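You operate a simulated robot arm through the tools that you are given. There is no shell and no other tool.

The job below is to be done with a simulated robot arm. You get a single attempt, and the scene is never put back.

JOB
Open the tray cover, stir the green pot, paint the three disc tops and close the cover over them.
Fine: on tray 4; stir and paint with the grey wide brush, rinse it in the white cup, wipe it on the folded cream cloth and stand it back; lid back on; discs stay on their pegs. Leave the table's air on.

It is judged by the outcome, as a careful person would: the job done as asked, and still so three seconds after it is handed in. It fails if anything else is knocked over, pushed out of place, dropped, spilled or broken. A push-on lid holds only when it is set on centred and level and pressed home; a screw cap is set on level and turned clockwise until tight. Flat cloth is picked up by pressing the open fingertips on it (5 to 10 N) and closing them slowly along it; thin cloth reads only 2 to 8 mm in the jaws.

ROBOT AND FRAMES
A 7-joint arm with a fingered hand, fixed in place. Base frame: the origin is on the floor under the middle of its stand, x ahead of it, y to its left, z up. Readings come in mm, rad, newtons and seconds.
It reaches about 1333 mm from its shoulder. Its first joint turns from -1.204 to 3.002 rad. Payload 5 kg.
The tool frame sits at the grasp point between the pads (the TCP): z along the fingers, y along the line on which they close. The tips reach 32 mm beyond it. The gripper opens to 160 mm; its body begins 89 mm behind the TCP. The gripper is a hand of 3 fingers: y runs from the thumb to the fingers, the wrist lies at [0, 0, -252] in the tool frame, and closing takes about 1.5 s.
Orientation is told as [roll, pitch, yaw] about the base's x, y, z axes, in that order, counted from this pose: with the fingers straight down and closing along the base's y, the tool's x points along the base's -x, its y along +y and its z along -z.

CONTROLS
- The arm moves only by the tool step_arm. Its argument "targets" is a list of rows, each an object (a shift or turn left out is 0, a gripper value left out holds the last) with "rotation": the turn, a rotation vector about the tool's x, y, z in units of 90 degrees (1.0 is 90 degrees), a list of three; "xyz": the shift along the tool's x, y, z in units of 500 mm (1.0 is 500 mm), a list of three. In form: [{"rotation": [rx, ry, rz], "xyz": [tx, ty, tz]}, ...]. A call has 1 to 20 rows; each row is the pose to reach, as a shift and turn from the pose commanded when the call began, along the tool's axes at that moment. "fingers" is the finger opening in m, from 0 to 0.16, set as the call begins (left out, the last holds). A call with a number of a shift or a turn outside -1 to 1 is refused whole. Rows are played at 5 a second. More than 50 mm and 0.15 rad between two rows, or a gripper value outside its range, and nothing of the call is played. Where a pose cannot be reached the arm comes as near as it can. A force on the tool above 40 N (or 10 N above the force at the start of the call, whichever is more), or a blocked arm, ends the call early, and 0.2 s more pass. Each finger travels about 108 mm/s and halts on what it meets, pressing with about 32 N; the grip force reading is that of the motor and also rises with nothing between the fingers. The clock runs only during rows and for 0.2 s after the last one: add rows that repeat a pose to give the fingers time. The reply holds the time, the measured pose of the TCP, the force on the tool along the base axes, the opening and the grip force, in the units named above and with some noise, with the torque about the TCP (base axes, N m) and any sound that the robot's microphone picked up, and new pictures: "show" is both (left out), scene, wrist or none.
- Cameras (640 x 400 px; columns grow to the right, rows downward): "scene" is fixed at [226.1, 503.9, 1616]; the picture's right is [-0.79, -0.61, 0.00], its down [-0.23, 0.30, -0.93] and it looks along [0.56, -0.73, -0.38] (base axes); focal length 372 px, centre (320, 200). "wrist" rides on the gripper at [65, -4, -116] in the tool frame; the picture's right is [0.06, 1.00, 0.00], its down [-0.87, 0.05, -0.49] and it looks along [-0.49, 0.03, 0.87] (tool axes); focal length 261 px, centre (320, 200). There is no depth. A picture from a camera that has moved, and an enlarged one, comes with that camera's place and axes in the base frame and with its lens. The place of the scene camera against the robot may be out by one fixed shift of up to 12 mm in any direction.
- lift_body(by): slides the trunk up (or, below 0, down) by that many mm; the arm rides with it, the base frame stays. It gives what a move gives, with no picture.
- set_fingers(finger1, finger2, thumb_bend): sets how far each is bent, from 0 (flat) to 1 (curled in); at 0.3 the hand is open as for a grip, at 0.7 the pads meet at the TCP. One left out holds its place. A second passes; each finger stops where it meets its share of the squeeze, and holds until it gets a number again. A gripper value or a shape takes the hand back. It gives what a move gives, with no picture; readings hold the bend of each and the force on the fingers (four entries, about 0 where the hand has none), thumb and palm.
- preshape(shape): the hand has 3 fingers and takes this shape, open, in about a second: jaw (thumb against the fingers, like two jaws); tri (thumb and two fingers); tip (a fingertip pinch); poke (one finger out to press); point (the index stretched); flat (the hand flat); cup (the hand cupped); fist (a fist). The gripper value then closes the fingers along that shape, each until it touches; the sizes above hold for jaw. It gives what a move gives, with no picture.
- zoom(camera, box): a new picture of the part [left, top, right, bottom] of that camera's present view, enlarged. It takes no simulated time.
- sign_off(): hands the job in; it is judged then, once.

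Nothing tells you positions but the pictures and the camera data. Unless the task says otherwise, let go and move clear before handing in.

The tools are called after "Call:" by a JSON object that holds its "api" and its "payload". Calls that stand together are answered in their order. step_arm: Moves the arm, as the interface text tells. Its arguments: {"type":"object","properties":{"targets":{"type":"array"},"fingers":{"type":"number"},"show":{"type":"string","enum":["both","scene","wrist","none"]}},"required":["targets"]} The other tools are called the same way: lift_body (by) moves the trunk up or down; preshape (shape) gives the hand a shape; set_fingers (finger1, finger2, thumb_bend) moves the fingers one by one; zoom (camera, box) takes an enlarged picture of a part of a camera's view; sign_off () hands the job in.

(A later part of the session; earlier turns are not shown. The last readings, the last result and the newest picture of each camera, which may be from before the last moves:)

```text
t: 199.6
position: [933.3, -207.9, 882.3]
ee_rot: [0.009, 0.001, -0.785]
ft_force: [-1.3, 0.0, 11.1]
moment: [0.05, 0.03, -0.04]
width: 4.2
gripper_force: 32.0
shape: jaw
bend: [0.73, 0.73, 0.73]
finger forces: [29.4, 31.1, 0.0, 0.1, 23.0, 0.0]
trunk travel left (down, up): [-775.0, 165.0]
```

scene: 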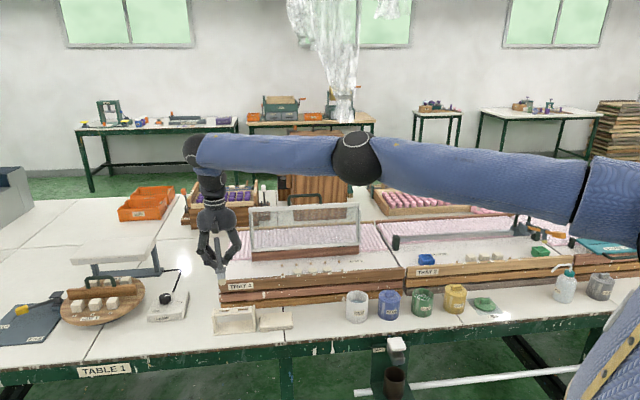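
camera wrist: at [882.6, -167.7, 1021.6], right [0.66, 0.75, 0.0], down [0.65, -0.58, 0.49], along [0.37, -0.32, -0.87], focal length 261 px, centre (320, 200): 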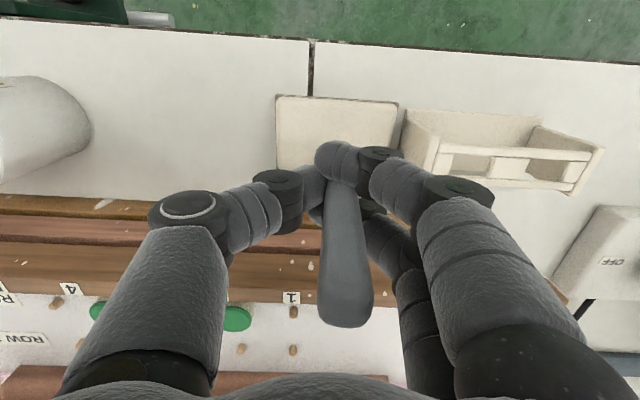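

Call:
{"api": "step_arm", "payload": {"targets": [{"xyz": [0, 0, -0.0025]}, {"xyz": [0, 0.015, -0.0025]}, {"xyz": [0, 0.03, -0.0025]}, {"xyz": [0, 0.015, -0.0025]}, {"xyz": [0, 0, -0.0025]}, {"xyz": [0, -0.015, -0.0025]}, {"xyz": [0, -0.03, -0.0025]}, {"xyz": [0, -0.015, -0.0025]}, {"xyz": [0, 0, -0.0025]}], "show": "none"}}

Call:
{"api": "zoom", "payload": {"camera": "scene", "box": [250, 270, 314, 330]}}

Call:
{"api": "zoom", "payload": {"camera": "wrist", "box": [220, 60, 420, 185]}}

```text
t: 201.6
position: [935.2, -208.3, 884.4]
ee_rot: [0.008, 0.004, -0.787]
ft_force: [0.2, 0.0, -0.6]
moment: [0.01, 0.01, -0.04]
width: 3.2
gripper_force: 31.9
shape: jaw
bend: [0.73, 0.73, 0.73]
finger forces: [28.6, 30.3, 0.1, 0.0, 19.8, 0.2]
trunk travel left (down, up): [-775.0, 165.0]
```

```text
6.67 times, centred on (282, 300) of scene
camera zoom: at [226.1, 503.9, 1616.0], right [-0.79, -0.61, 0.0], down [-0.23, 0.3, -0.93], along [0.56, -0.73, -0.38], focal length 2483 px, centre (573, -467)
```

zoom: 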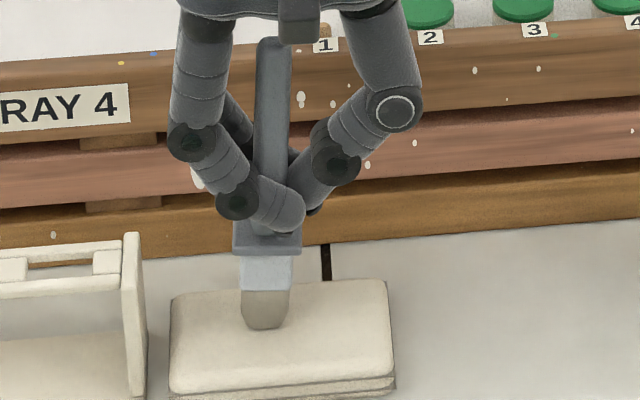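

```text
3.20 times, centred on (320, 122) of wrist
camera zoom: at [885.2, -166.6, 1000.4], right [0.66, 0.75, 0.01], down [0.65, -0.58, 0.49], along [0.37, -0.32, -0.87], focal length 834 px, centre (320, 448)
```

zoom: 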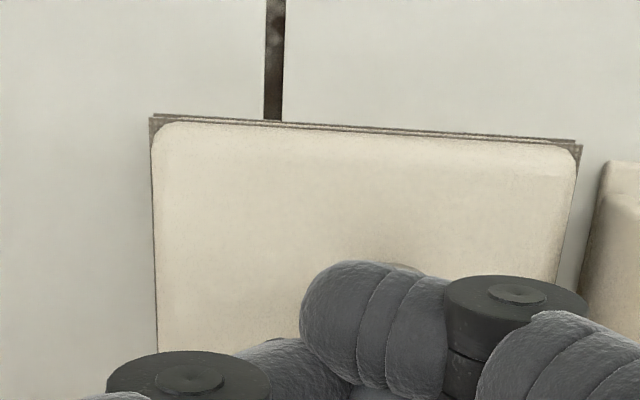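

The cloth stays in place. Contact was lost in that pass, so I lower ~1 mm and repeat the wiping strokes at a few spots.

Call:
{"api": "step_arm", "payload": {"targets": [{"xyz": [0, 0, 0.002]}, {"xyz": [0, 0.015, 0.002]}, {"xyz": [0, 0.03, 0.002]}, {"xyz": [0, 0.015, 0.002]}, {"xyz": [0, 0, 0.002]}], "show": "none"}}

```text
t: 202.8
position: [935.3, -208.1, 883.7]
ee_rot: [0.007, 0.005, -0.785]
ft_force: [0.1, 0.1, -1.0]
moment: [-0.02, 0.02, 0.0]
width: 3.1
gripper_force: 31.7
shape: jaw
bend: [0.73, 0.73, 0.73]
finger forces: [28.5, 30.3, 0.0, 0.0, 19.9, 0.0]
trunk travel left (down, up): [-775.0, 165.0]
```

Call:
{"api": "step_arm", "payload": {"targets": [{"xyz": [0, 0, 0.003]}, {"xyz": [0, 0, 0.003]}], "show": "none"}}

Call:
{"api": "step_arm", "payload": {"targets": [{"xyz": [0, 0, 0.003]}, {"xyz": [0, 0, 0.003]}], "show": "none"}}

```text
t: 203.4
position: [934.4, -207.7, 882.6]
ee_rot: [0.009, 0.002, -0.786]
ft_force: [0.3, 0.2, 9.0]
moment: [0.12, -0.06, 0.01]
width: 2.7
gripper_force: 31.8
shape: jaw
bend: [0.73, 0.73, 0.73]
finger forces: [28.5, 30.5, 0.1, 0.0, 20.7, 0.0]
trunk travel left (down, up): [-775.0, 165.0]
```

```text
t: 204.0
position: [933.5, -208.7, 882.4]
ee_rot: [0.011, 0.003, -0.787]
ft_force: [0.3, 0.8, 18.2]
moment: [0.13, -0.18, 0.01]
width: 3.2
gripper_force: 32.7
shape: jaw
bend: [0.73, 0.73, 0.73]
finger forces: [28.4, 30.7, 0.0, 0.0, 22.9, 0.0]
trunk travel left (down, up): [-775.0, 165.0]
```

Now 18 N; back up 1.5 mm for ~9 N and wipe back and forth.

Call:
{"api": "step_arm", "payload": {"targets": [{"xyz": [0, 0, -0.003]}, {"xyz": [0, 0.012, -0.003]}, {"xyz": [0, 0.024, -0.003]}, {"xyz": [0, 0.012, -0.003]}, {"xyz": [0, 0, -0.003]}, {"xyz": [0, -0.012, -0.003]}, {"xyz": [0, -0.024, -0.003]}, {"xyz": [0, -0.012, -0.003]}, {"xyz": [0, 0, -0.003]}], "show": "none"}}

Call:
{"api": "zoom", "payload": {"camera": "scene", "box": [250, 270, 314, 330]}}

Call:
{"api": "zoom", "payload": {"camera": "wrist", "box": [220, 60, 420, 185]}}

```text
t: 206.0
position: [932.3, -208.5, 883.3]
ee_rot: [0.008, 0.003, -0.788]
ft_force: [-1.6, -1.2, 13.4]
moment: [-0.06, 0.01, 0.03]
width: 2.8
gripper_force: 32.4
shape: jaw
bend: [0.73, 0.73, 0.73]
finger forces: [29.2, 31.7, 0.0, 0.1, 24.0, 0.1]
trunk travel left (down, up): [-775.0, 165.0]
```

```text
6.67 times, centred on (282, 300) of scene
camera zoom: at [226.1, 503.9, 1616.0], right [-0.79, -0.61, 0.0], down [-0.23, 0.3, -0.93], along [0.56, -0.73, -0.38], focal length 2483 px, centre (573, -467)
```

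zoom: 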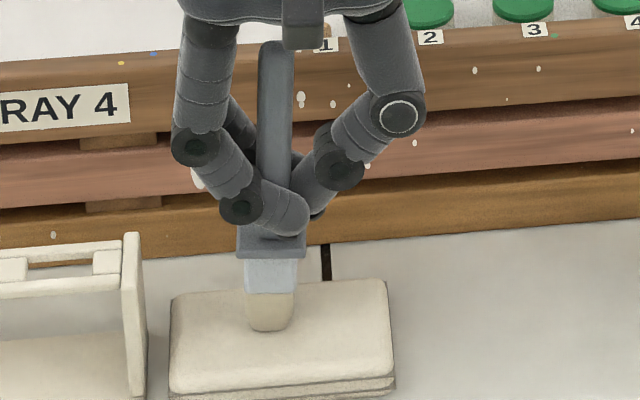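

```text
3.20 times, centred on (320, 122) of wrist
camera zoom: at [883.1, -166.5, 998.5], right [0.66, 0.75, 0.01], down [0.65, -0.58, 0.49], along [0.37, -0.32, -0.87], focal length 834 px, centre (320, 448)
```

zoom: 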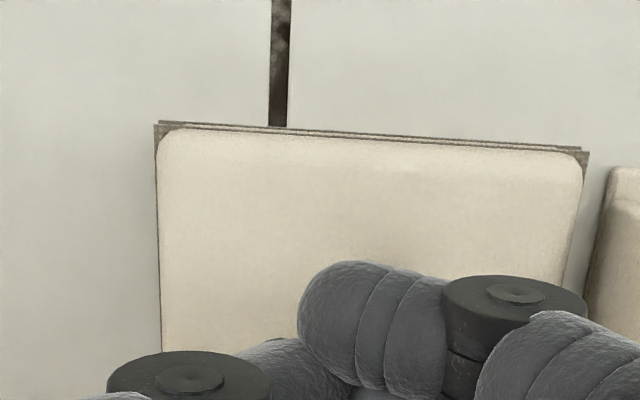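

The bristles are turning back to their dry cream colour and the cloth hasn't shifted. One more round of wiping.

Call:
{"api": "step_arm", "payload": {"targets": [{"xyz": [0, 0.012, 0]}, {"xyz": [0, 0.024, 0]}, {"xyz": [0, 0.012, 0]}, {"xyz": [0, 0, 0]}, {"xyz": [0, -0.012, 0]}, {"xyz": [0, -0.024, 0]}, {"xyz": [0, -0.012, 0]}, {"xyz": [0, 0, 0]}, {"xyz": [0.012, 0.01, 0]}, {"xyz": [0.012, -0.01, 0]}, {"xyz": [0, 0, 0]}, {"xyz": [0, 0, -0.02]}, {"xyz": [0, 0, -0.06]}], "show": "none"}}

Call:
{"api": "zoom", "payload": {"camera": "scene", "box": [250, 260, 314, 320]}}

Call:
{"api": "zoom", "payload": {"camera": "wrist", "box": [220, 60, 420, 185]}}

```text
t: 208.8
position: [933.3, -208.0, 912.1]
ee_rot: [0.011, 0.004, -0.785]
ft_force: [0.3, -0.7, -0.6]
moment: [-0.02, 0.0, -0.01]
width: 2.8
gripper_force: 31.9
shape: jaw
bend: [0.72, 0.73, 0.73]
finger forces: [29.2, 31.5, 0.1, 0.1, 19.6, 0.1]
trunk travel left (down, up): [-775.0, 165.0]
```

```text
6.67 times, centred on (282, 290) of scene
camera zoom: at [226.1, 503.9, 1616.0], right [-0.79, -0.61, 0.0], down [-0.23, 0.3, -0.93], along [0.56, -0.73, -0.38], focal length 2483 px, centre (573, -400)
```

zoom: 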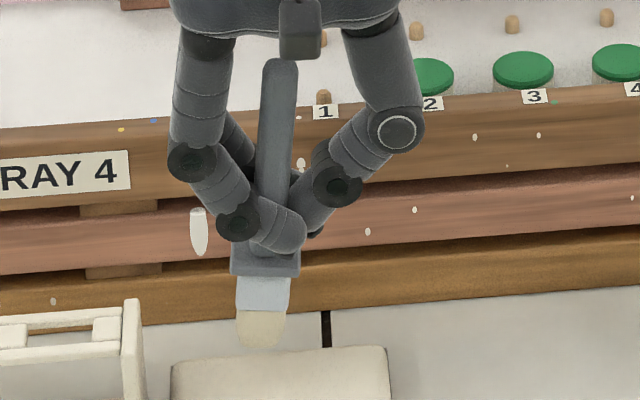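

```text
3.20 times, centred on (320, 122) of wrist
camera zoom: at [882.9, -166.5, 1027.5], right [0.66, 0.75, 0.01], down [0.65, -0.58, 0.49], along [0.37, -0.32, -0.87], focal length 834 px, centre (320, 448)
```

zoom: 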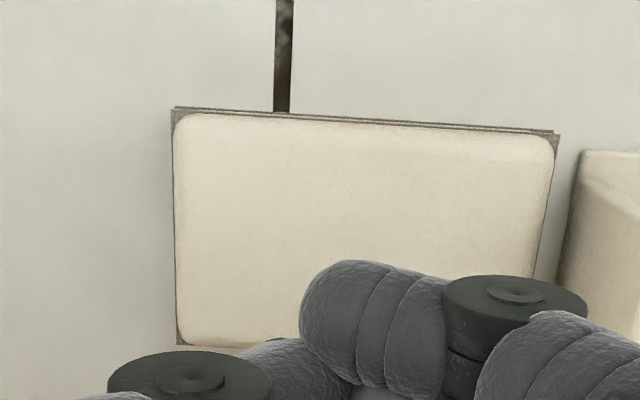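

The bristles are clean and cream again. Now I'll look at the empty slot in the brush stand before returning the brush.

Call:
{"api": "step_arm", "payload": {"targets": [{"xyz": [0, 0, -0.08]}, {"xyz": [0.02, 0.05, -0.14]}, {"xyz": [0.04, 0.1, -0.18]}, {"xyz": [0.04, 0.16, -0.18]}], "show": "wrist"}}

Call:
{"api": "zoom", "payload": {"camera": "wrist", "box": [300, 60, 500, 185]}}

```text
t: 209.8
position: [978.9, -139.0, 1001.2]
ee_rot: [0.007, 0.005, -0.786]
ft_force: [0.6, -0.2, -0.4]
moment: [0.06, 0.04, -0.03]
width: 2.5
gripper_force: 32.3
shape: jaw
bend: [0.72, 0.73, 0.73]
finger forces: [29.1, 31.6, 0.0, 0.0, 19.7, 0.1]
trunk travel left (down, up): [-775.0, 165.0]
camera wrist: at [929.5, -95.4, 1116.7], right [0.66, 0.75, 0.01], down [0.65, -0.58, 0.49], along [0.37, -0.32, -0.87], focal length 261 px, centre (320, 200)
```

wrist: 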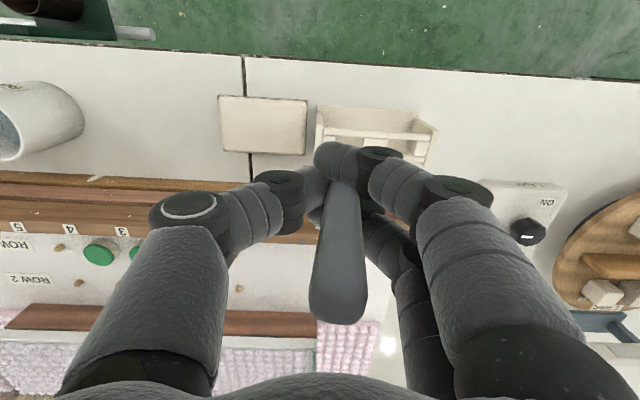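

```text
3.20 times, centred on (400, 122) of wrist
camera zoom: at [929.5, -95.4, 1116.7], right [0.66, 0.75, 0.01], down [0.65, -0.58, 0.49], along [0.37, -0.32, -0.87], focal length 834 px, centre (64, 448)
```

zoom: 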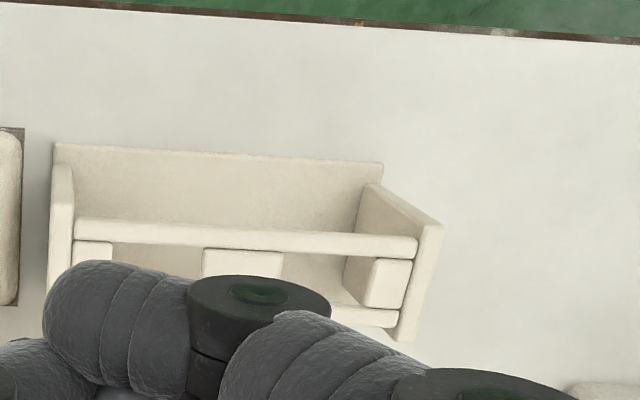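

The right slot of the stand is about 28 mm wide and the brush leans ~5° in the hand, so I'll tilt the hand by that amount to make the brush vertical and position it above the slot.

Call:
{"api": "step_arm", "payload": {"targets": [{"xyz": [-0.012, 0.056, 0], "rotation": [0.018, 0, 0]}, {"xyz": [-0.024, 0.112, 0], "rotation": [0.036, 0, 0]}, {"xyz": [-0.035, 0.169, 0], "rotation": [0.0533, 0, 0]}, {"xyz": [-0.035, 0.169, 0.03], "rotation": [0.0533, 0, 0]}, {"xyz": [-0.035, 0.169, 0.06], "rotation": [0.0533, 0, 0]}, {"xyz": [-0.035, 0.169, 0.06], "rotation": [0.0533, 0, 0]}], "show": "wrist"}}

Call:
{"api": "zoom", "payload": {"camera": "scene", "box": [200, 265, 264, 325]}}

Call:
{"api": "zoom", "payload": {"camera": "wrist", "box": [220, 60, 420, 185]}}

```text
t: 211.2
position: [1048.5, -90.0, 974.8]
ee_rot: [-0.074, 0.002, -0.785]
ft_force: [-1.0, -0.9, 0.1]
moment: [0.02, 0.04, -0.01]
width: 2.0
gripper_force: 31.9
shape: jaw
bend: [0.72, 0.73, 0.73]
finger forces: [28.6, 30.9, 0.0, 0.0, 20.1, 0.0]
trunk travel left (down, up): [-775.0, 165.0]
camera wrist: at [1005.7, -41.1, 1089.4], right [0.66, 0.75, -0.07], down [0.68, -0.55, 0.48], along [0.32, -0.37, -0.87], focal length 261 px, centre (320, 200)
```

wrist: 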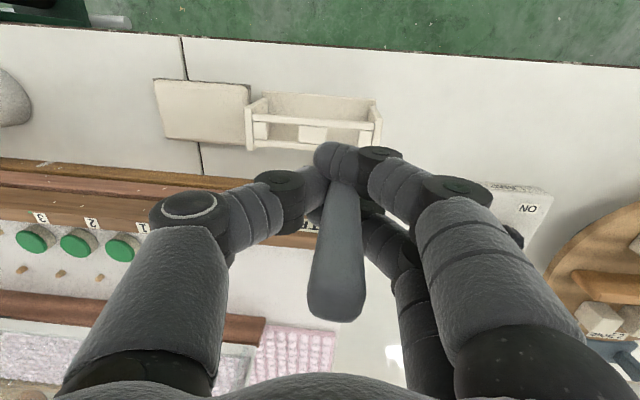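

```text
6.67 times, centred on (232, 295) of scene
camera zoom: at [226.1, 503.9, 1616.0], right [-0.79, -0.61, 0.0], down [-0.23, 0.3, -0.93], along [0.56, -0.73, -0.38], focal length 2483 px, centre (907, -433)
```

zoom: 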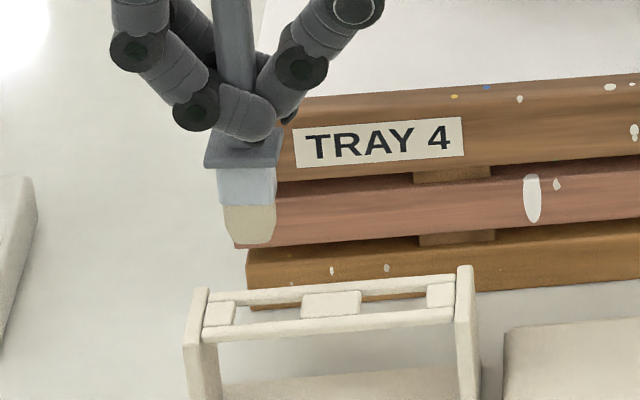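

```text
3.20 times, centred on (320, 122) of wrist
camera zoom: at [1005.7, -41.1, 1089.4], right [0.66, 0.75, -0.07], down [0.68, -0.55, 0.48], along [0.32, -0.37, -0.87], focal length 834 px, centre (320, 448)
```

zoom: 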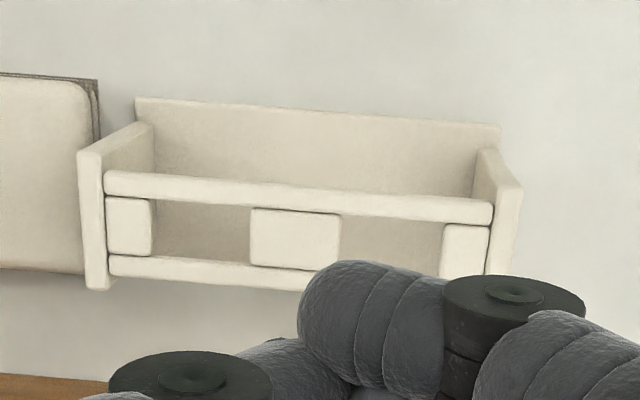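

The brush still leans ~2.5° and its tip is ~4 mm to the left of the slot in the scene view; a further 2.5° of hand tilt fixes both. Then I check again.

Call:
{"api": "step_arm", "payload": {"targets": [{"xyz": [0, 0, 0], "rotation": [0.014, 0, 0]}, {"xyz": [0, 0, 0], "rotation": [0.028, 0, 0]}, {"xyz": [0, 0, 0.02], "rotation": [0.028, 0, 0]}, {"xyz": [0, 0, 0.03], "rotation": [0.028, 0, 0]}], "show": "none"}}

Call:
{"api": "zoom", "payload": {"camera": "scene", "box": [200, 265, 264, 325]}}

Call:
{"api": "zoom", "payload": {"camera": "wrist", "box": [220, 60, 420, 185]}}

```text
t: 212.2
position: [1032.8, -82.1, 964.8]
ee_rot: [-0.119, 0.003, -0.788]
ft_force: [-0.1, 0.7, -0.1]
moment: [-0.01, 0.03, 0.03]
width: 2.2
gripper_force: 31.7
shape: jaw
bend: [0.72, 0.73, 0.73]
finger forces: [28.4, 30.9, 0.0, 0.1, 20.1, 0.0]
out of reach, approached as far as the arm can: row 2, 3, 4
trunk travel left (down, up): [-775.0, 165.0]
```

```text
6.67 times, centred on (232, 295) of scene
camera zoom: at [226.1, 503.9, 1616.0], right [-0.79, -0.61, 0.0], down [-0.23, 0.3, -0.93], along [0.56, -0.73, -0.38], focal length 2483 px, centre (907, -433)
```

zoom: 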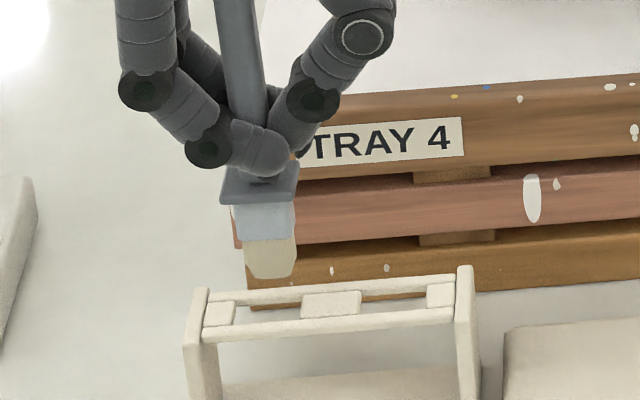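

```text
3.20 times, centred on (320, 122) of wrist
camera zoom: at [993.9, -30.7, 1080.8], right [0.66, 0.74, -0.12], down [0.69, -0.54, 0.48], along [0.29, -0.4, -0.87], focal length 834 px, centre (320, 448)
```

zoom: 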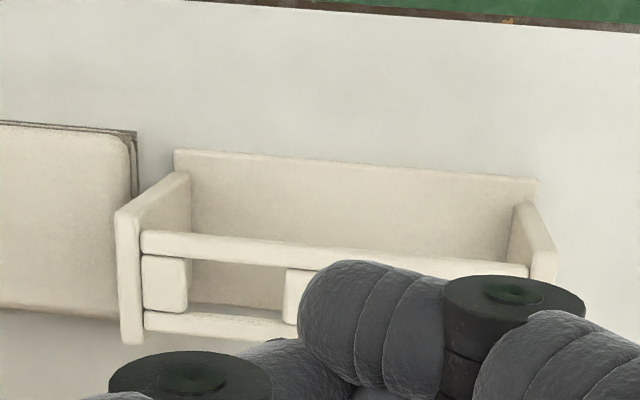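

The extra tilt put the arm out of reach. I'll go back to the previous tilt, raise the hand, and lower the trunk so this spot is comfortably reachable.

Call:
{"api": "step_arm", "payload": {"targets": [{"xyz": [-0.01, -0.0066, -0.065], "rotation": [-0.014, 0, 0]}, {"xyz": [-0.02, -0.0133, -0.13], "rotation": [-0.028, 0, 0]}, {"xyz": [-0.03, -0.02, -0.195], "rotation": [-0.028, 0, 0]}, {"xyz": [-0.039, -0.0266, -0.259], "rotation": [-0.028, 0, 0]}], "show": "none"}}

Call:
{"api": "lift_body", "payload": {"by": -130}}

Call:
{"api": "zoom", "payload": {"camera": "scene", "box": [200, 265, 264, 325]}}

Call:
{"api": "zoom", "payload": {"camera": "wrist", "box": [220, 60, 420, 185]}}

```text
t: 213.2
position: [1047.1, -94.3, 1097.6]
ee_rot: [-0.075, 0.004, -0.788]
ft_force: [-0.3, 1.1, -0.2]
moment: [0.01, -0.03, -0.02]
width: 2.5
gripper_force: 31.6
shape: jaw
bend: [0.72, 0.73, 0.73]
finger forces: [28.3, 30.9, 0.0, 0.0, 19.7, 0.0]
trunk travel left (down, up): [-775.0, 165.0]
```

```text
t: 214.8
position: [1048.5, -94.1, 967.1]
ee_rot: [-0.075, 0.002, -0.785]
ft_force: [0.0, -0.1, -0.3]
moment: [-0.03, 0.02, 0.0]
width: 2.2
gripper_force: 32.7
shape: jaw
bend: [0.72, 0.73, 0.73]
finger forces: [28.2, 30.7, 0.0, 0.0, 19.7, 0.0]
trunk travel left (down, up): [-645.0, 295.0]
```

```text
6.67 times, centred on (232, 295) of scene
camera zoom: at [226.1, 503.9, 1616.0], right [-0.79, -0.61, 0.0], down [-0.23, 0.3, -0.93], along [0.56, -0.73, -0.38], focal length 2483 px, centre (907, -433)
```

zoom: 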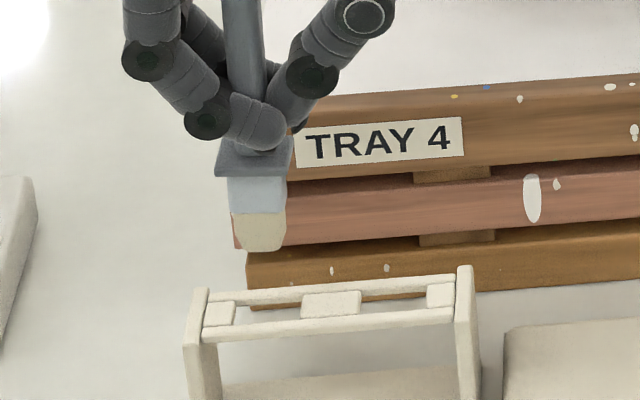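

```text
3.20 times, centred on (320, 122) of wrist
camera zoom: at [1004.5, -45.3, 1082.9], right [0.66, 0.75, -0.07], down [0.68, -0.55, 0.48], along [0.32, -0.37, -0.87], focal length 834 px, centre (320, 448)
```

zoom: 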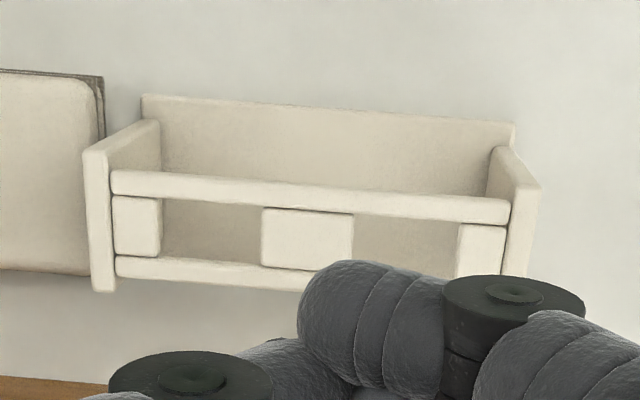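

Aligned now: the brush is nearly vertical above the slot. Lowering to just above the rails to check.

Call:
{"api": "step_arm", "payload": {"targets": [{"xyz": [0, 0.002, 0.025]}, {"xyz": [0, 0.0036, 0.048]}], "show": "none"}}

Call:
{"api": "zoom", "payload": {"camera": "scene", "box": [212, 275, 252, 315]}}

Call:
{"api": "zoom", "payload": {"camera": "wrist", "box": [220, 60, 420, 185]}}

```text
t: 215.4
position: [1047.6, -95.1, 942.1]
ee_rot: [-0.074, 0.002, -0.787]
ft_force: [0.5, 0.0, -0.5]
moment: [-0.01, -0.01, 0.0]
width: 2.1
gripper_force: 32.0
shape: jaw
bend: [0.72, 0.73, 0.73]
finger forces: [28.2, 30.8, 0.0, 0.0, 19.7, 0.0]
trunk travel left (down, up): [-645.0, 295.0]
```

```text
10.00 times, centred on (232, 295) of scene
camera zoom: at [226.1, 503.9, 1616.0], right [-0.79, -0.61, 0.0], down [-0.23, 0.3, -0.93], along [0.56, -0.73, -0.38], focal length 3724 px, centre (1200, -750)
```

zoom: 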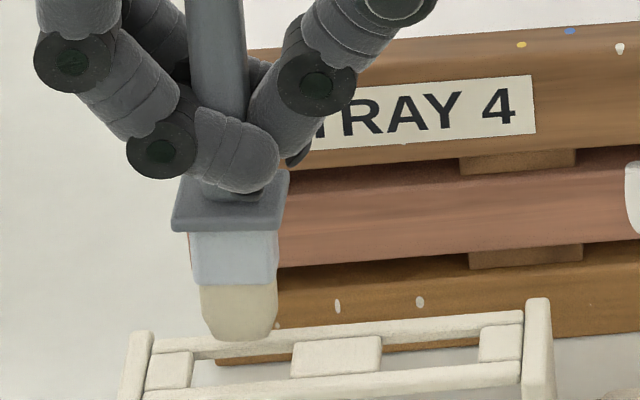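

```text
3.20 times, centred on (320, 122) of wrist
camera zoom: at [1004.2, -45.6, 1057.8], right [0.66, 0.75, -0.07], down [0.68, -0.55, 0.48], along [0.32, -0.37, -0.87], focal length 834 px, centre (320, 448)
```

zoom: 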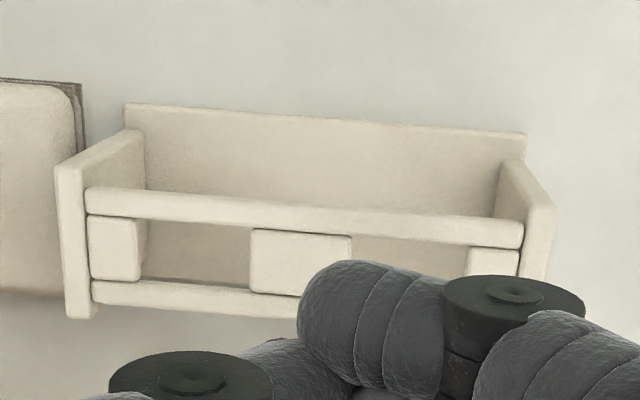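

The tip lines up with the slot opening. Lowering in small steps while watching the force.

Call:
{"api": "step_arm", "payload": {"targets": [{"xyz": [0, 0.0015, 0.016]}, {"xyz": [0, 0.0022, 0.03]}, {"xyz": [0, 0.003, 0.04]}], "show": "none"}}

Call:
{"api": "zoom", "payload": {"camera": "scene", "box": [212, 275, 252, 315]}}

```text
t: 216.2
position: [1047.8, -95.0, 922.6]
ee_rot: [-0.076, 0.005, -0.787]
ft_force: [0.1, -0.3, -0.1]
moment: [0.01, 0.04, -0.03]
width: 2.3
gripper_force: 32.0
shape: jaw
bend: [0.72, 0.73, 0.73]
finger forces: [28.3, 30.9, 0.0, 0.1, 19.4, 0.0]
trunk travel left (down, up): [-645.0, 295.0]
```

```text
10.00 times, centred on (232, 295) of scene
camera zoom: at [226.1, 503.9, 1616.0], right [-0.79, -0.61, 0.0], down [-0.23, 0.3, -0.93], along [0.56, -0.73, -0.38], focal length 3724 px, centre (1200, -750)
```

zoom: 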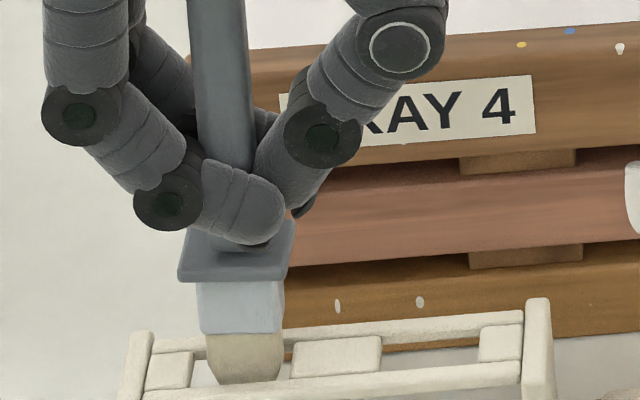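

No contact force; the bristles are entering between the rails. Continue lowering.

Call:
{"api": "step_arm", "payload": {"targets": [{"xyz": [0, 0.0015, 0.014]}, {"xyz": [0, 0.003, 0.028]}, {"xyz": [0, 0.0035, 0.036]}], "show": "none"}}

Call:
{"api": "zoom", "payload": {"camera": "scene", "box": [212, 275, 252, 315]}}

```text
t: 217.0
position: [1047.7, -95.3, 905.2]
ee_rot: [-0.074, 0.004, -0.787]
ft_force: [-0.2, 0.8, -0.4]
moment: [-0.01, 0.04, -0.01]
width: 2.3
gripper_force: 31.5
shape: jaw
bend: [0.72, 0.73, 0.73]
finger forces: [28.3, 30.8, 0.0, 0.0, 19.5, 0.0]
trunk travel left (down, up): [-645.0, 295.0]
```

```text
10.00 times, centred on (232, 295) of scene
camera zoom: at [226.1, 503.9, 1616.0], right [-0.79, -0.61, 0.0], down [-0.23, 0.3, -0.93], along [0.56, -0.73, -0.38], focal length 3724 px, centre (1200, -750)
```

zoom: 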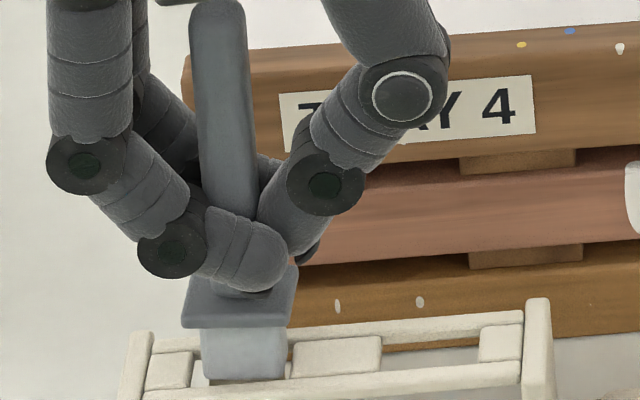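

The ferrule is in the slot. A few more millimetres until the collar rests on the rails.

Call:
{"api": "step_arm", "payload": {"targets": [{"xyz": [0, 0.001, 0.01]}, {"xyz": [0, 0.0015, 0.018]}], "show": "none"}}

Call:
{"api": "step_arm", "payload": {"targets": [{"xyz": [0, 0.0005, 0.006]}, {"xyz": [0, 0.0005, 0.006]}], "show": "none"}}

Call:
{"api": "zoom", "payload": {"camera": "scene", "box": [212, 275, 252, 315]}}

```text
t: 217.6
position: [1049.0, -94.4, 895.5]
ee_rot: [-0.075, 0.001, -0.789]
ft_force: [-0.8, 0.2, -0.5]
moment: [-0.03, 0.0, 0.01]
width: 2.0
gripper_force: 32.4
shape: jaw
bend: [0.72, 0.73, 0.73]
finger forces: [28.2, 30.9, 0.0, 0.0, 19.6, 0.0]
trunk travel left (down, up): [-645.0, 295.0]
```

```text
t: 218.2
position: [1048.6, -94.2, 893.5]
ee_rot: [-0.077, 0.003, -0.787]
ft_force: [-0.6, 0.1, 0.3]
moment: [-0.02, -0.03, -0.02]
width: 2.3
gripper_force: 32.2
shape: jaw
bend: [0.72, 0.73, 0.73]
finger forces: [28.3, 30.8, 0.0, 0.1, 19.4, 0.0]
trunk travel left (down, up): [-645.0, 295.0]
```

```text
10.00 times, centred on (232, 295) of scene
camera zoom: at [226.1, 503.9, 1616.0], right [-0.79, -0.61, 0.0], down [-0.23, 0.3, -0.93], along [0.56, -0.73, -0.38], focal length 3724 px, centre (1200, -750)
```

zoom: 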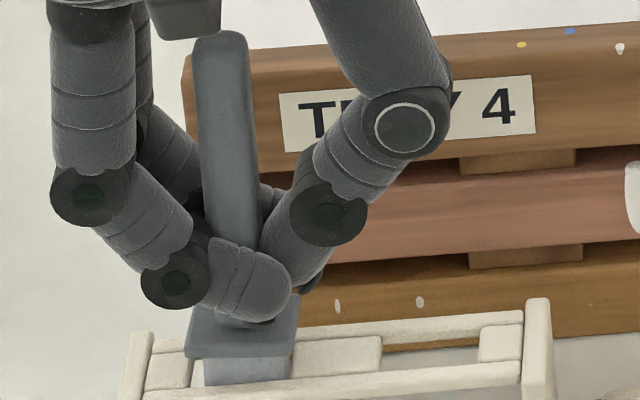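

Call:
{"api": "step_arm", "payload": {"targets": [{"xyz": [0, 0.0005, 0.006]}, {"xyz": [0, 0.0005, 0.006]}], "show": "none"}}

Call:
{"api": "step_arm", "payload": {"targets": [{"xyz": [0, 0.0003, 0.004]}, {"xyz": [0, 0.0003, 0.004]}], "show": "none"}}

Call:
{"api": "zoom", "payload": {"camera": "scene", "box": [212, 275, 252, 315]}}

```text
t: 218.8
position: [1048.0, -94.9, 890.4]
ee_rot: [-0.075, 0.003, -0.786]
ft_force: [0.1, 0.1, 0.6]
moment: [0.0, 0.05, 0.0]
width: 2.3
gripper_force: 31.8
shape: jaw
bend: [0.72, 0.73, 0.73]
finger forces: [28.3, 30.8, 0.0, 0.0, 19.4, 0.0]
trunk travel left (down, up): [-645.0, 295.0]
```

```text
t: 219.4
position: [1048.7, -94.7, 888.5]
ee_rot: [-0.075, 0.005, -0.786]
ft_force: [1.4, -0.1, 0.3]
moment: [-0.03, 0.0, -0.03]
width: 2.3
gripper_force: 31.8
shape: jaw
bend: [0.72, 0.73, 0.73]
finger forces: [28.3, 30.7, 0.0, 0.1, 19.4, 0.1]
trunk travel left (down, up): [-645.0, 295.0]
```

```text
10.00 times, centred on (232, 295) of scene
camera zoom: at [226.1, 503.9, 1616.0], right [-0.79, -0.61, 0.0], down [-0.23, 0.3, -0.93], along [0.56, -0.73, -0.38], focal length 3724 px, centre (1200, -750)
```

zoom: 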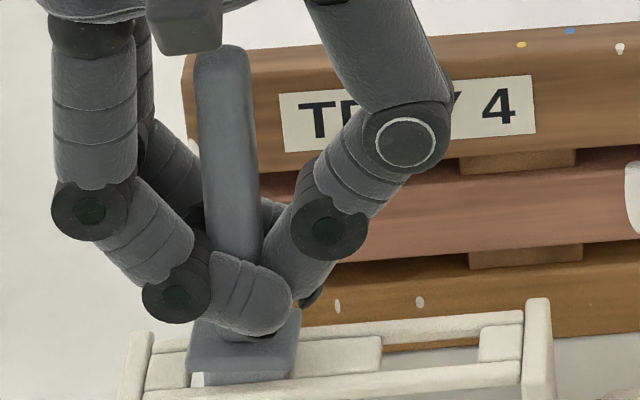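

Call:
{"api": "step_arm", "payload": {"targets": [{"xyz": [0, 0, 0.003]}, {"xyz": [0, 0, 0.003]}], "show": "none"}}

Call:
{"api": "step_arm", "payload": {"targets": [{"xyz": [0, 0, 0.003]}, {"xyz": [0, 0, 0.003]}], "show": "none"}}

Call:
{"api": "zoom", "payload": {"camera": "scene", "box": [212, 275, 252, 315]}}

```text
t: 220.0
position: [1048.4, -94.3, 886.9]
ee_rot: [-0.074, 0.004, -0.785]
ft_force: [-0.3, -0.8, -0.3]
moment: [-0.03, 0.01, 0.02]
width: 2.3
gripper_force: 31.9
shape: jaw
bend: [0.72, 0.73, 0.73]
finger forces: [28.3, 30.7, 0.0, 0.1, 19.4, 0.0]
trunk travel left (down, up): [-645.0, 295.0]
```

```text
t: 220.6
position: [1048.2, -94.4, 884.6]
ee_rot: [-0.075, 0.002, -0.787]
ft_force: [-0.1, 0.0, 0.0]
moment: [0.01, 0.01, 0.02]
width: 2.2
gripper_force: 31.7
shape: jaw
bend: [0.72, 0.73, 0.73]
finger forces: [28.3, 31.0, 0.0, 0.1, 19.4, 0.0]
trunk travel left (down, up): [-645.0, 295.0]
```

```text
10.00 times, centred on (232, 295) of scene
camera zoom: at [226.1, 503.9, 1616.0], right [-0.79, -0.61, 0.0], down [-0.23, 0.3, -0.93], along [0.56, -0.73, -0.38], focal length 3724 px, centre (1200, -750)
```

zoom: 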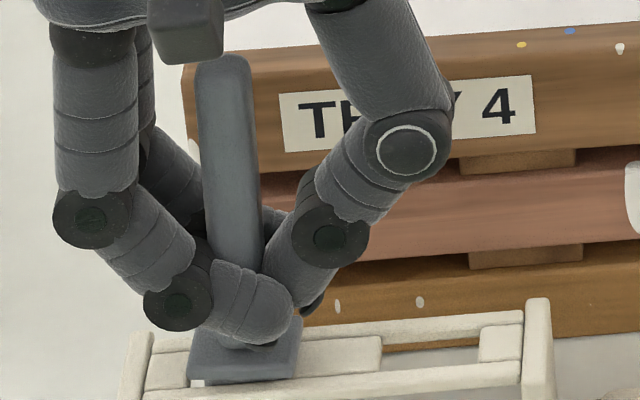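

Call:
{"api": "step_arm", "payload": {"targets": [{"xyz": [0, 0, 0.003]}, {"xyz": [0, 0, 0.003]}], "show": "none"}}

Call:
{"api": "step_arm", "payload": {"targets": [{"xyz": [0, 0, 0.003]}, {"xyz": [0, 0, 0.003]}], "show": "none"}}

Call:
{"api": "zoom", "payload": {"camera": "scene", "box": [212, 275, 252, 315]}}

```text
t: 221.2
position: [1048.7, -94.1, 882.6]
ee_rot: [-0.074, 0.003, -0.786]
ft_force: [0.3, 0.5, 0.4]
moment: [0.0, -0.02, 0.04]
width: 2.1
gripper_force: 31.6
shape: jaw
bend: [0.72, 0.73, 0.73]
finger forces: [28.3, 31.0, 0.0, 0.0, 19.3, 0.0]
trunk travel left (down, up): [-645.0, 295.0]
```

```text
t: 221.8
position: [1047.7, -94.7, 882.7]
ee_rot: [-0.074, 0.004, -0.787]
ft_force: [1.9, -0.9, 3.8]
moment: [0.0, -0.06, 0.0]
width: 2.5
gripper_force: 32.3
shape: jaw
bend: [0.72, 0.73, 0.73]
finger forces: [27.7, 32.5, 0.1, 0.1, 19.4, 0.0]
trunk travel left (down, up): [-645.0, 295.0]
```

```text
10.00 times, centred on (232, 295) of scene
camera zoom: at [226.1, 503.9, 1616.0], right [-0.79, -0.61, 0.0], down [-0.23, 0.3, -0.93], along [0.56, -0.73, -0.38], focal length 3724 px, centre (1200, -750)
```

zoom: 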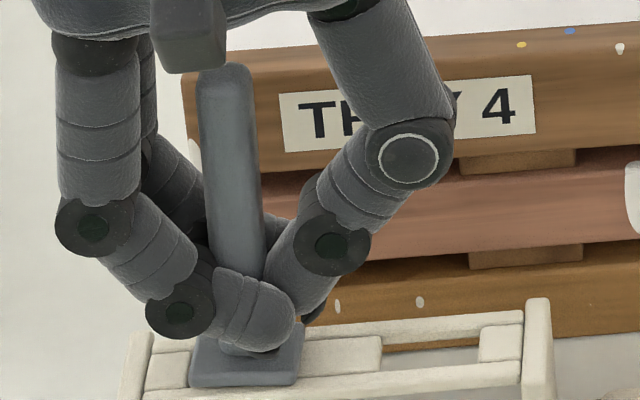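

The collar is seated (3.8 N). To let go without dragging the brush, I'll open in small steps while shifting the hand so that the fingers stay put and only the thumb withdraws.

Call:
{"api": "step_arm", "payload": {"targets": [{"xyz": [0, -0.004, -0.001]}, {"xyz": [0, -0.004, -0.001]}], "fingers": 0.007, "show": "none"}}

Call:
{"api": "step_arm", "payload": {"targets": [{"xyz": [0, -0.004, 0]}, {"xyz": [0, -0.004, 0]}], "fingers": 0.011, "show": "none"}}

Call:
{"api": "zoom", "payload": {"camera": "scene", "box": [212, 275, 252, 315]}}

```text
t: 222.4
position: [1046.7, -96.1, 883.9]
ee_rot: [-0.077, 0.004, -0.787]
ft_force: [-0.4, -3.6, 7.7]
moment: [-0.1, 0.06, 0.04]
width: 6.6
gripper_force: 0.0
shape: jaw
bend: [0.72, 0.73, 0.7]
finger forces: [26.8, 30.3, 0.0, 0.0, 0.0, 0.0]
trunk travel left (down, up): [-645.0, 295.0]
```

```text
t: 223.0
position: [1044.7, -97.3, 882.7]
ee_rot: [-0.075, 0.003, -0.788]
ft_force: [1.8, -4.7, 9.7]
moment: [-0.15, 0.01, -0.04]
width: 10.7
gripper_force: 0.1
shape: jaw
bend: [0.72, 0.73, 0.7]
finger forces: [26.7, 32.7, 0.1, 0.1, 0.1, 0.1]
trunk travel left (down, up): [-645.0, 295.0]
```

```text
10.00 times, centred on (232, 295) of scene
camera zoom: at [226.1, 503.9, 1616.0], right [-0.79, -0.61, 0.0], down [-0.23, 0.3, -0.93], along [0.56, -0.73, -0.38], focal length 3724 px, centre (1200, -750)
```

zoom: 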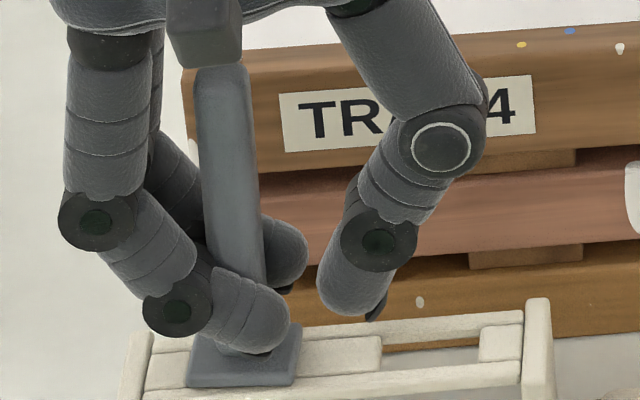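

The thumb is clear, but the flat handle is wedged between the two fingers (27/33 N). I'll retract finger 1 alone so finger 2 steadies the handle while the squeeze is released.

Call:
{"api": "set_fingers", "payload": {"finger1": 0.66}}

Call:
{"api": "zoom", "payload": {"camera": "scene", "box": [212, 275, 252, 315]}}

Call:
{"api": "zoom", "payload": {"camera": "wrist", "box": [230, 90, 430, 310]}}

```text
t: 224.0
position: [1044.8, -96.8, 883.0]
ee_rot: [-0.074, 0.002, -0.788]
ft_force: [3.3, -4.1, 14.6]
moment: [-0.11, -0.13, -0.01]
width: 18.5
gripper_force: 30.7
shape: fingers
bend: [0.7, 0.73, 0.7]
finger forces: [26.5, 34.1, 0.1, 0.1, 0.0, 0.0]
trunk travel left (down, up): [-645.0, 295.0]
```

```text
10.00 times, centred on (232, 295) of scene
camera zoom: at [226.1, 503.9, 1616.0], right [-0.79, -0.61, 0.0], down [-0.23, 0.3, -0.93], along [0.56, -0.73, -0.38], focal length 3724 px, centre (1200, -750)
```

zoom: 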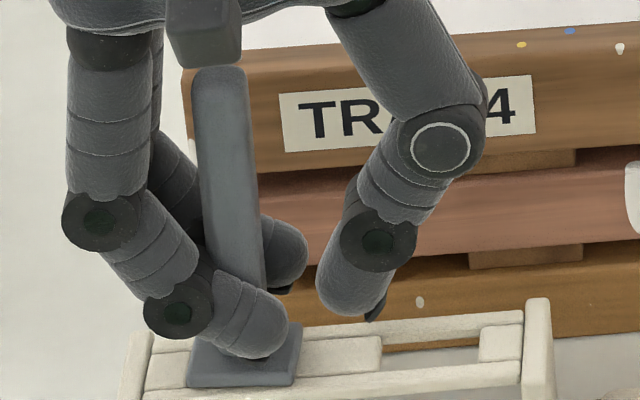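

```text
1.82 times, centred on (330, 200) of wrist
camera zoom: at [1001.0, -48.1, 999.2], right [0.66, 0.75, -0.07], down [0.68, -0.55, 0.48], along [0.32, -0.37, -0.87], focal length 474 px, centre (302, 200)
```

zoom: 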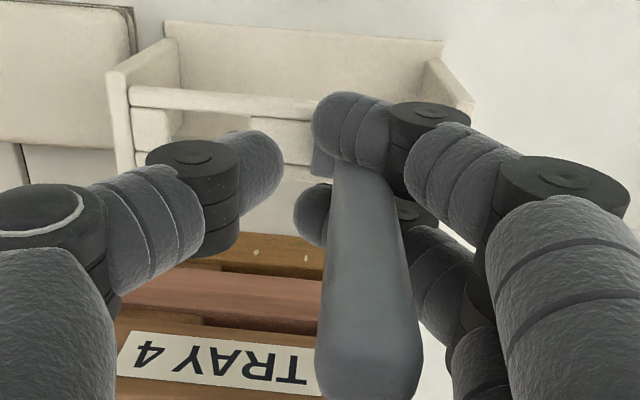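

Uncurling presses the fingertip on the collar, so I'll first raise the hand 8 mm (the ferrule stays deep in the slot) and then withdraw finger 1 alone; finger 2 then balances the drag.

Call:
{"api": "step_arm", "payload": {"targets": [{"xyz": [0, 0, -0.01]}, {"xyz": [0, 0, -0.018]}], "show": "none"}}

Call:
{"api": "zoom", "payload": {"camera": "scene", "box": [212, 275, 252, 315]}}

```text
t: 224.6
position: [1045.1, -96.5, 891.6]
ee_rot: [-0.075, 0.005, -0.785]
ft_force: [-3.1, -3.4, -0.5]
moment: [-0.24, 0.23, -0.02]
width: 20.3
gripper_force: 29.0
shape: fingers
bend: [0.68, 0.72, 0.7]
finger forces: [29.1, 29.5, 0.0, 0.0, 0.0, 0.0]
trunk travel left (down, up): [-645.0, 295.0]
```

```text
10.00 times, centred on (232, 295) of scene
camera zoom: at [226.1, 503.9, 1616.0], right [-0.79, -0.61, 0.0], down [-0.23, 0.3, -0.93], along [0.56, -0.73, -0.38], focal length 3724 px, centre (1200, -750)
```

zoom: 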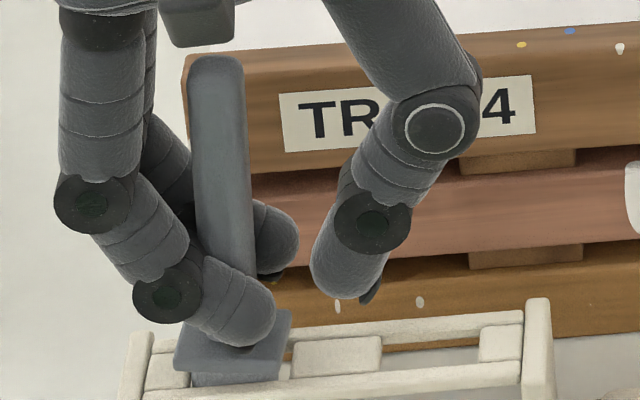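

Call:
{"api": "set_fingers", "payload": {"finger1": 0.55}}

Call:
{"api": "zoom", "payload": {"camera": "scene", "box": [212, 275, 252, 315]}}

Call:
{"api": "zoom", "payload": {"camera": "wrist", "box": [230, 90, 430, 310]}}

```text
t: 225.6
position: [1045.1, -96.6, 892.1]
ee_rot: [-0.075, 0.004, -0.785]
ft_force: [-1.0, 0.2, 0.2]
moment: [0.02, 0.06, 0.02]
width: 42.9
gripper_force: 1.7
shape: fingers
bend: [0.56, 0.72, 0.7]
finger forces: [2.3, 1.6, 0.1, 0.0, 0.0, 0.0]
trunk travel left (down, up): [-645.0, 295.0]
```

```text
10.00 times, centred on (232, 295) of scene
camera zoom: at [226.1, 503.9, 1616.0], right [-0.79, -0.61, 0.0], down [-0.23, 0.3, -0.93], along [0.56, -0.73, -0.38], focal length 3724 px, centre (1200, -750)
```

zoom: 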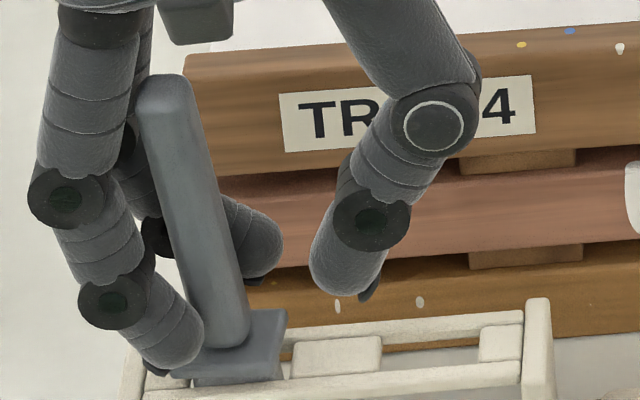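

```text
1.82 times, centred on (330, 200) of wrist
camera zoom: at [1001.9, -46.8, 1007.5], right [0.66, 0.75, -0.07], down [0.68, -0.55, 0.48], along [0.32, -0.37, -0.87], focal length 474 px, centre (302, 200)
```

zoom: 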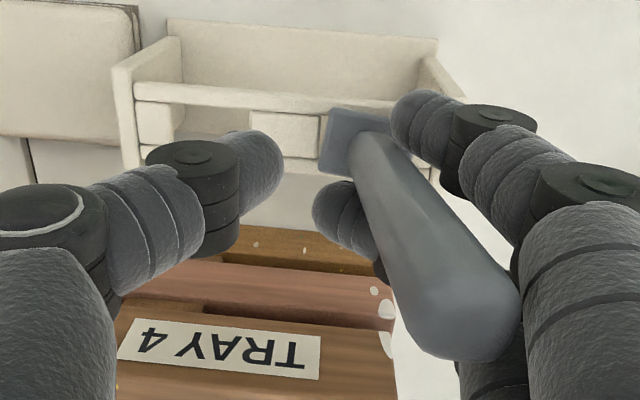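

The brush is free now, leaning lightly on finger 1. I'll close to a 40 mm opening while shifting the hand 10 mm toward the finger side, so the brush is nudged upright with clearance on both sides.

Call:
{"api": "step_arm", "payload": {"targets": [{"xyz": [0, 0.01, 0]}, {"xyz": [0, 0.02, 0]}, {"xyz": [0, 0.02, 0]}], "fingers": 0.04, "show": "none"}}

Call:
{"api": "zoom", "payload": {"camera": "scene", "box": [212, 275, 252, 315]}}

Call:
{"api": "zoom", "payload": {"camera": "wrist", "box": [230, 90, 430, 310]}}

```text
t: 226.4
position: [1050.7, -89.9, 891.6]
ee_rot: [-0.074, 0.006, -0.787]
ft_force: [-6.1, -8.3, -1.0]
moment: [-0.51, 0.31, -0.01]
width: 35.7
gripper_force: 0.2
shape: jaw
bend: [0.73, 0.76, 0.7]
finger forces: [15.5, 14.2, 0.1, 0.0, 0.1, 0.0]
trunk travel left (down, up): [-645.0, 295.0]
```

```text
10.00 times, centred on (232, 295) of scene
camera zoom: at [226.1, 503.9, 1616.0], right [-0.79, -0.61, 0.0], down [-0.23, 0.3, -0.93], along [0.56, -0.73, -0.38], focal length 3724 px, centre (1200, -750)
```

zoom: 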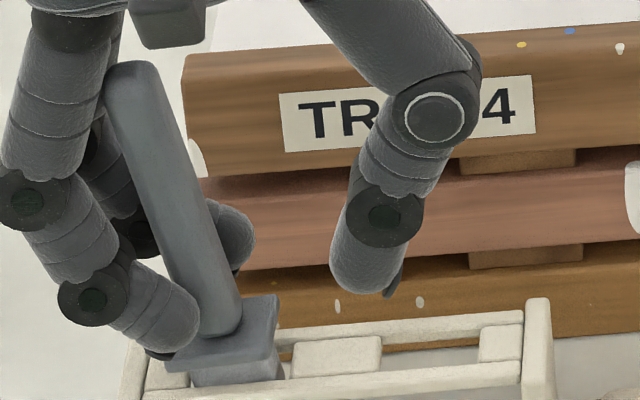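

```text
1.82 times, centred on (330, 200) of wrist
camera zoom: at [1007.7, -41.4, 1006.7], right [0.66, 0.75, -0.07], down [0.68, -0.55, 0.48], along [0.32, -0.37, -0.87], focal length 474 px, centre (302, 200)
```

zoom: 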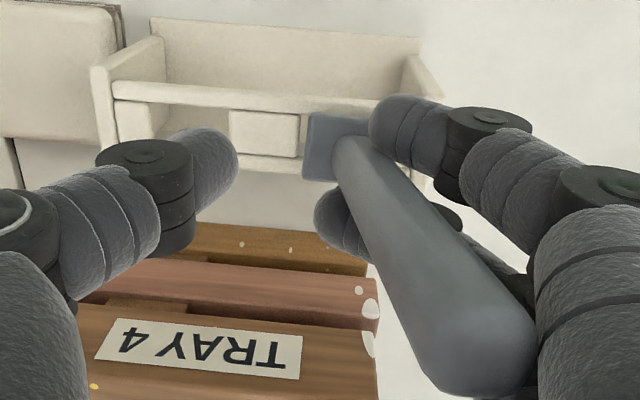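

The leaning handle got trapped between the fingers again. I'll withdraw finger 1, then finger 2, so both end up beside the handle rather than around it.

Call:
{"api": "set_fingers", "payload": {"finger1": 0.56}}

Call:
{"api": "set_fingers", "payload": {"finger2": 0.56}}

Call:
{"api": "zoom", "payload": {"camera": "scene", "box": [212, 275, 252, 315]}}

Call:
{"api": "zoom", "payload": {"camera": "wrist", "box": [230, 90, 430, 310]}}

```text
t: 227.4
position: [1051.5, -89.1, 890.0]
ee_rot: [-0.074, 0.005, -0.787]
ft_force: [-0.6, 0.1, -0.4]
moment: [-0.02, 0.02, 0.0]
width: 56.1
gripper_force: 0.1
shape: fingers
bend: [0.56, 0.73, 0.7]
finger forces: [0.0, 0.0, 0.0, 0.1, 0.0, 0.0]
trunk travel left (down, up): [-645.0, 295.0]
```

```text
t: 228.4
position: [1051.4, -88.9, 891.3]
ee_rot: [-0.073, 0.004, -0.789]
ft_force: [0.3, 1.2, -0.2]
moment: [0.02, -0.01, 0.02]
width: 56.2
gripper_force: 0.0
shape: fingers
bend: [0.56, 0.56, 0.7]
finger forces: [0.0, 0.1, 0.1, 0.0, 0.1, 0.0]
trunk travel left (down, up): [-645.0, 295.0]
```

```text
10.00 times, centred on (232, 295) of scene
camera zoom: at [226.1, 503.9, 1616.0], right [-0.79, -0.61, 0.0], down [-0.23, 0.3, -0.93], along [0.56, -0.73, -0.38], focal length 3724 px, centre (1200, -750)
```

zoom: 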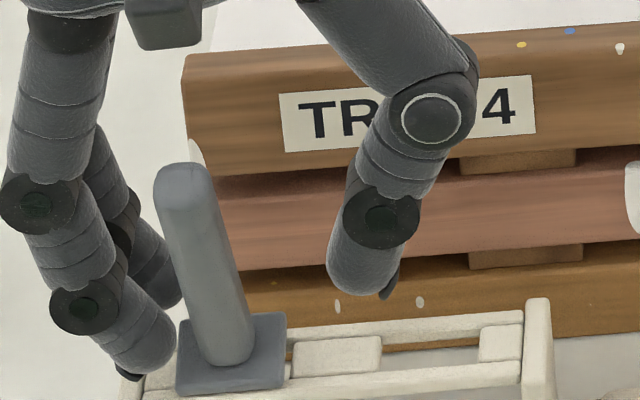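

```text
1.82 times, centred on (330, 200) of wrist
camera zoom: at [1007.8, -40.2, 1006.8], right [0.66, 0.75, -0.07], down [0.68, -0.55, 0.48], along [0.32, -0.37, -0.87], focal length 474 px, centre (302, 200)
```

zoom: 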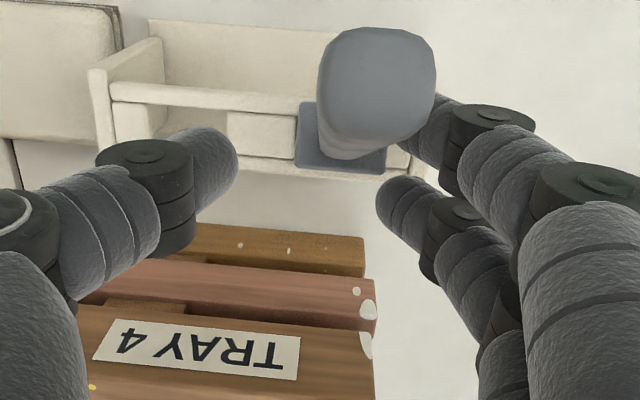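

Both fingers are clear, but the brush is leaning ~30° toward me in its slot. I'll move the hand to the near side of the handle, close the fist there, and push the handle gently upright.

Call:
{"api": "step_arm", "payload": {"targets": [{"xyz": [0.03, 0, 0]}, {"xyz": [0.06, 0, 0]}, {"xyz": [0.09, 0, 0]}, {"xyz": [0.12, 0, 0]}], "show": "wrist"}}

Call:
{"api": "zoom", "payload": {"camera": "scene", "box": [200, 270, 264, 330]}}

```text
t: 229.4
position: [1008.8, -48.0, 893.8]
ee_rot: [-0.073, 0.002, -0.786]
ft_force: [-0.7, -0.5, 0.1]
moment: [-0.02, 0.0, 0.0]
width: 56.3
gripper_force: 0.1
shape: fingers
bend: [0.56, 0.56, 0.7]
finger forces: [0.0, 0.1, 0.1, 0.0, 0.1, 0.0]
trunk travel left (down, up): [-645.0, 295.0]
camera wrist: at [966.3, 1.1, 1007.9], right [0.66, 0.75, -0.07], down [0.68, -0.55, 0.48], along [0.32, -0.37, -0.87], focal length 261 px, centre (320, 200)
```

wrist: 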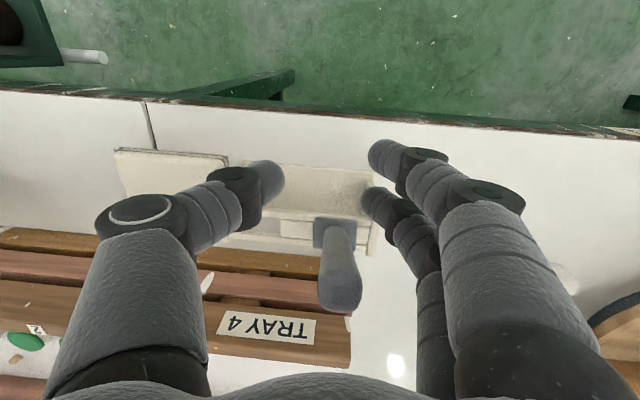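

```text
6.67 times, centred on (232, 300) of scene
camera zoom: at [226.1, 503.9, 1616.0], right [-0.79, -0.61, 0.0], down [-0.23, 0.3, -0.93], along [0.56, -0.73, -0.38], focal length 2483 px, centre (907, -467)
```

zoom: 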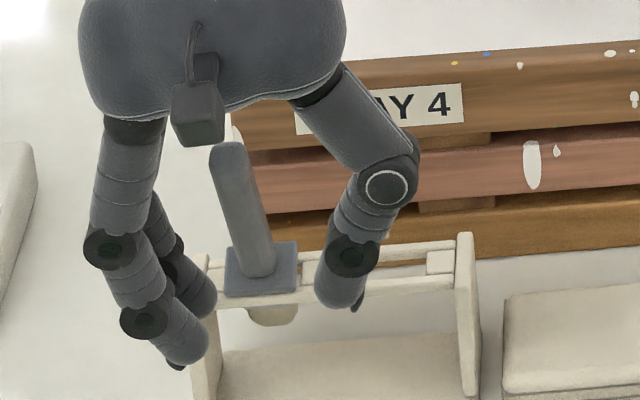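

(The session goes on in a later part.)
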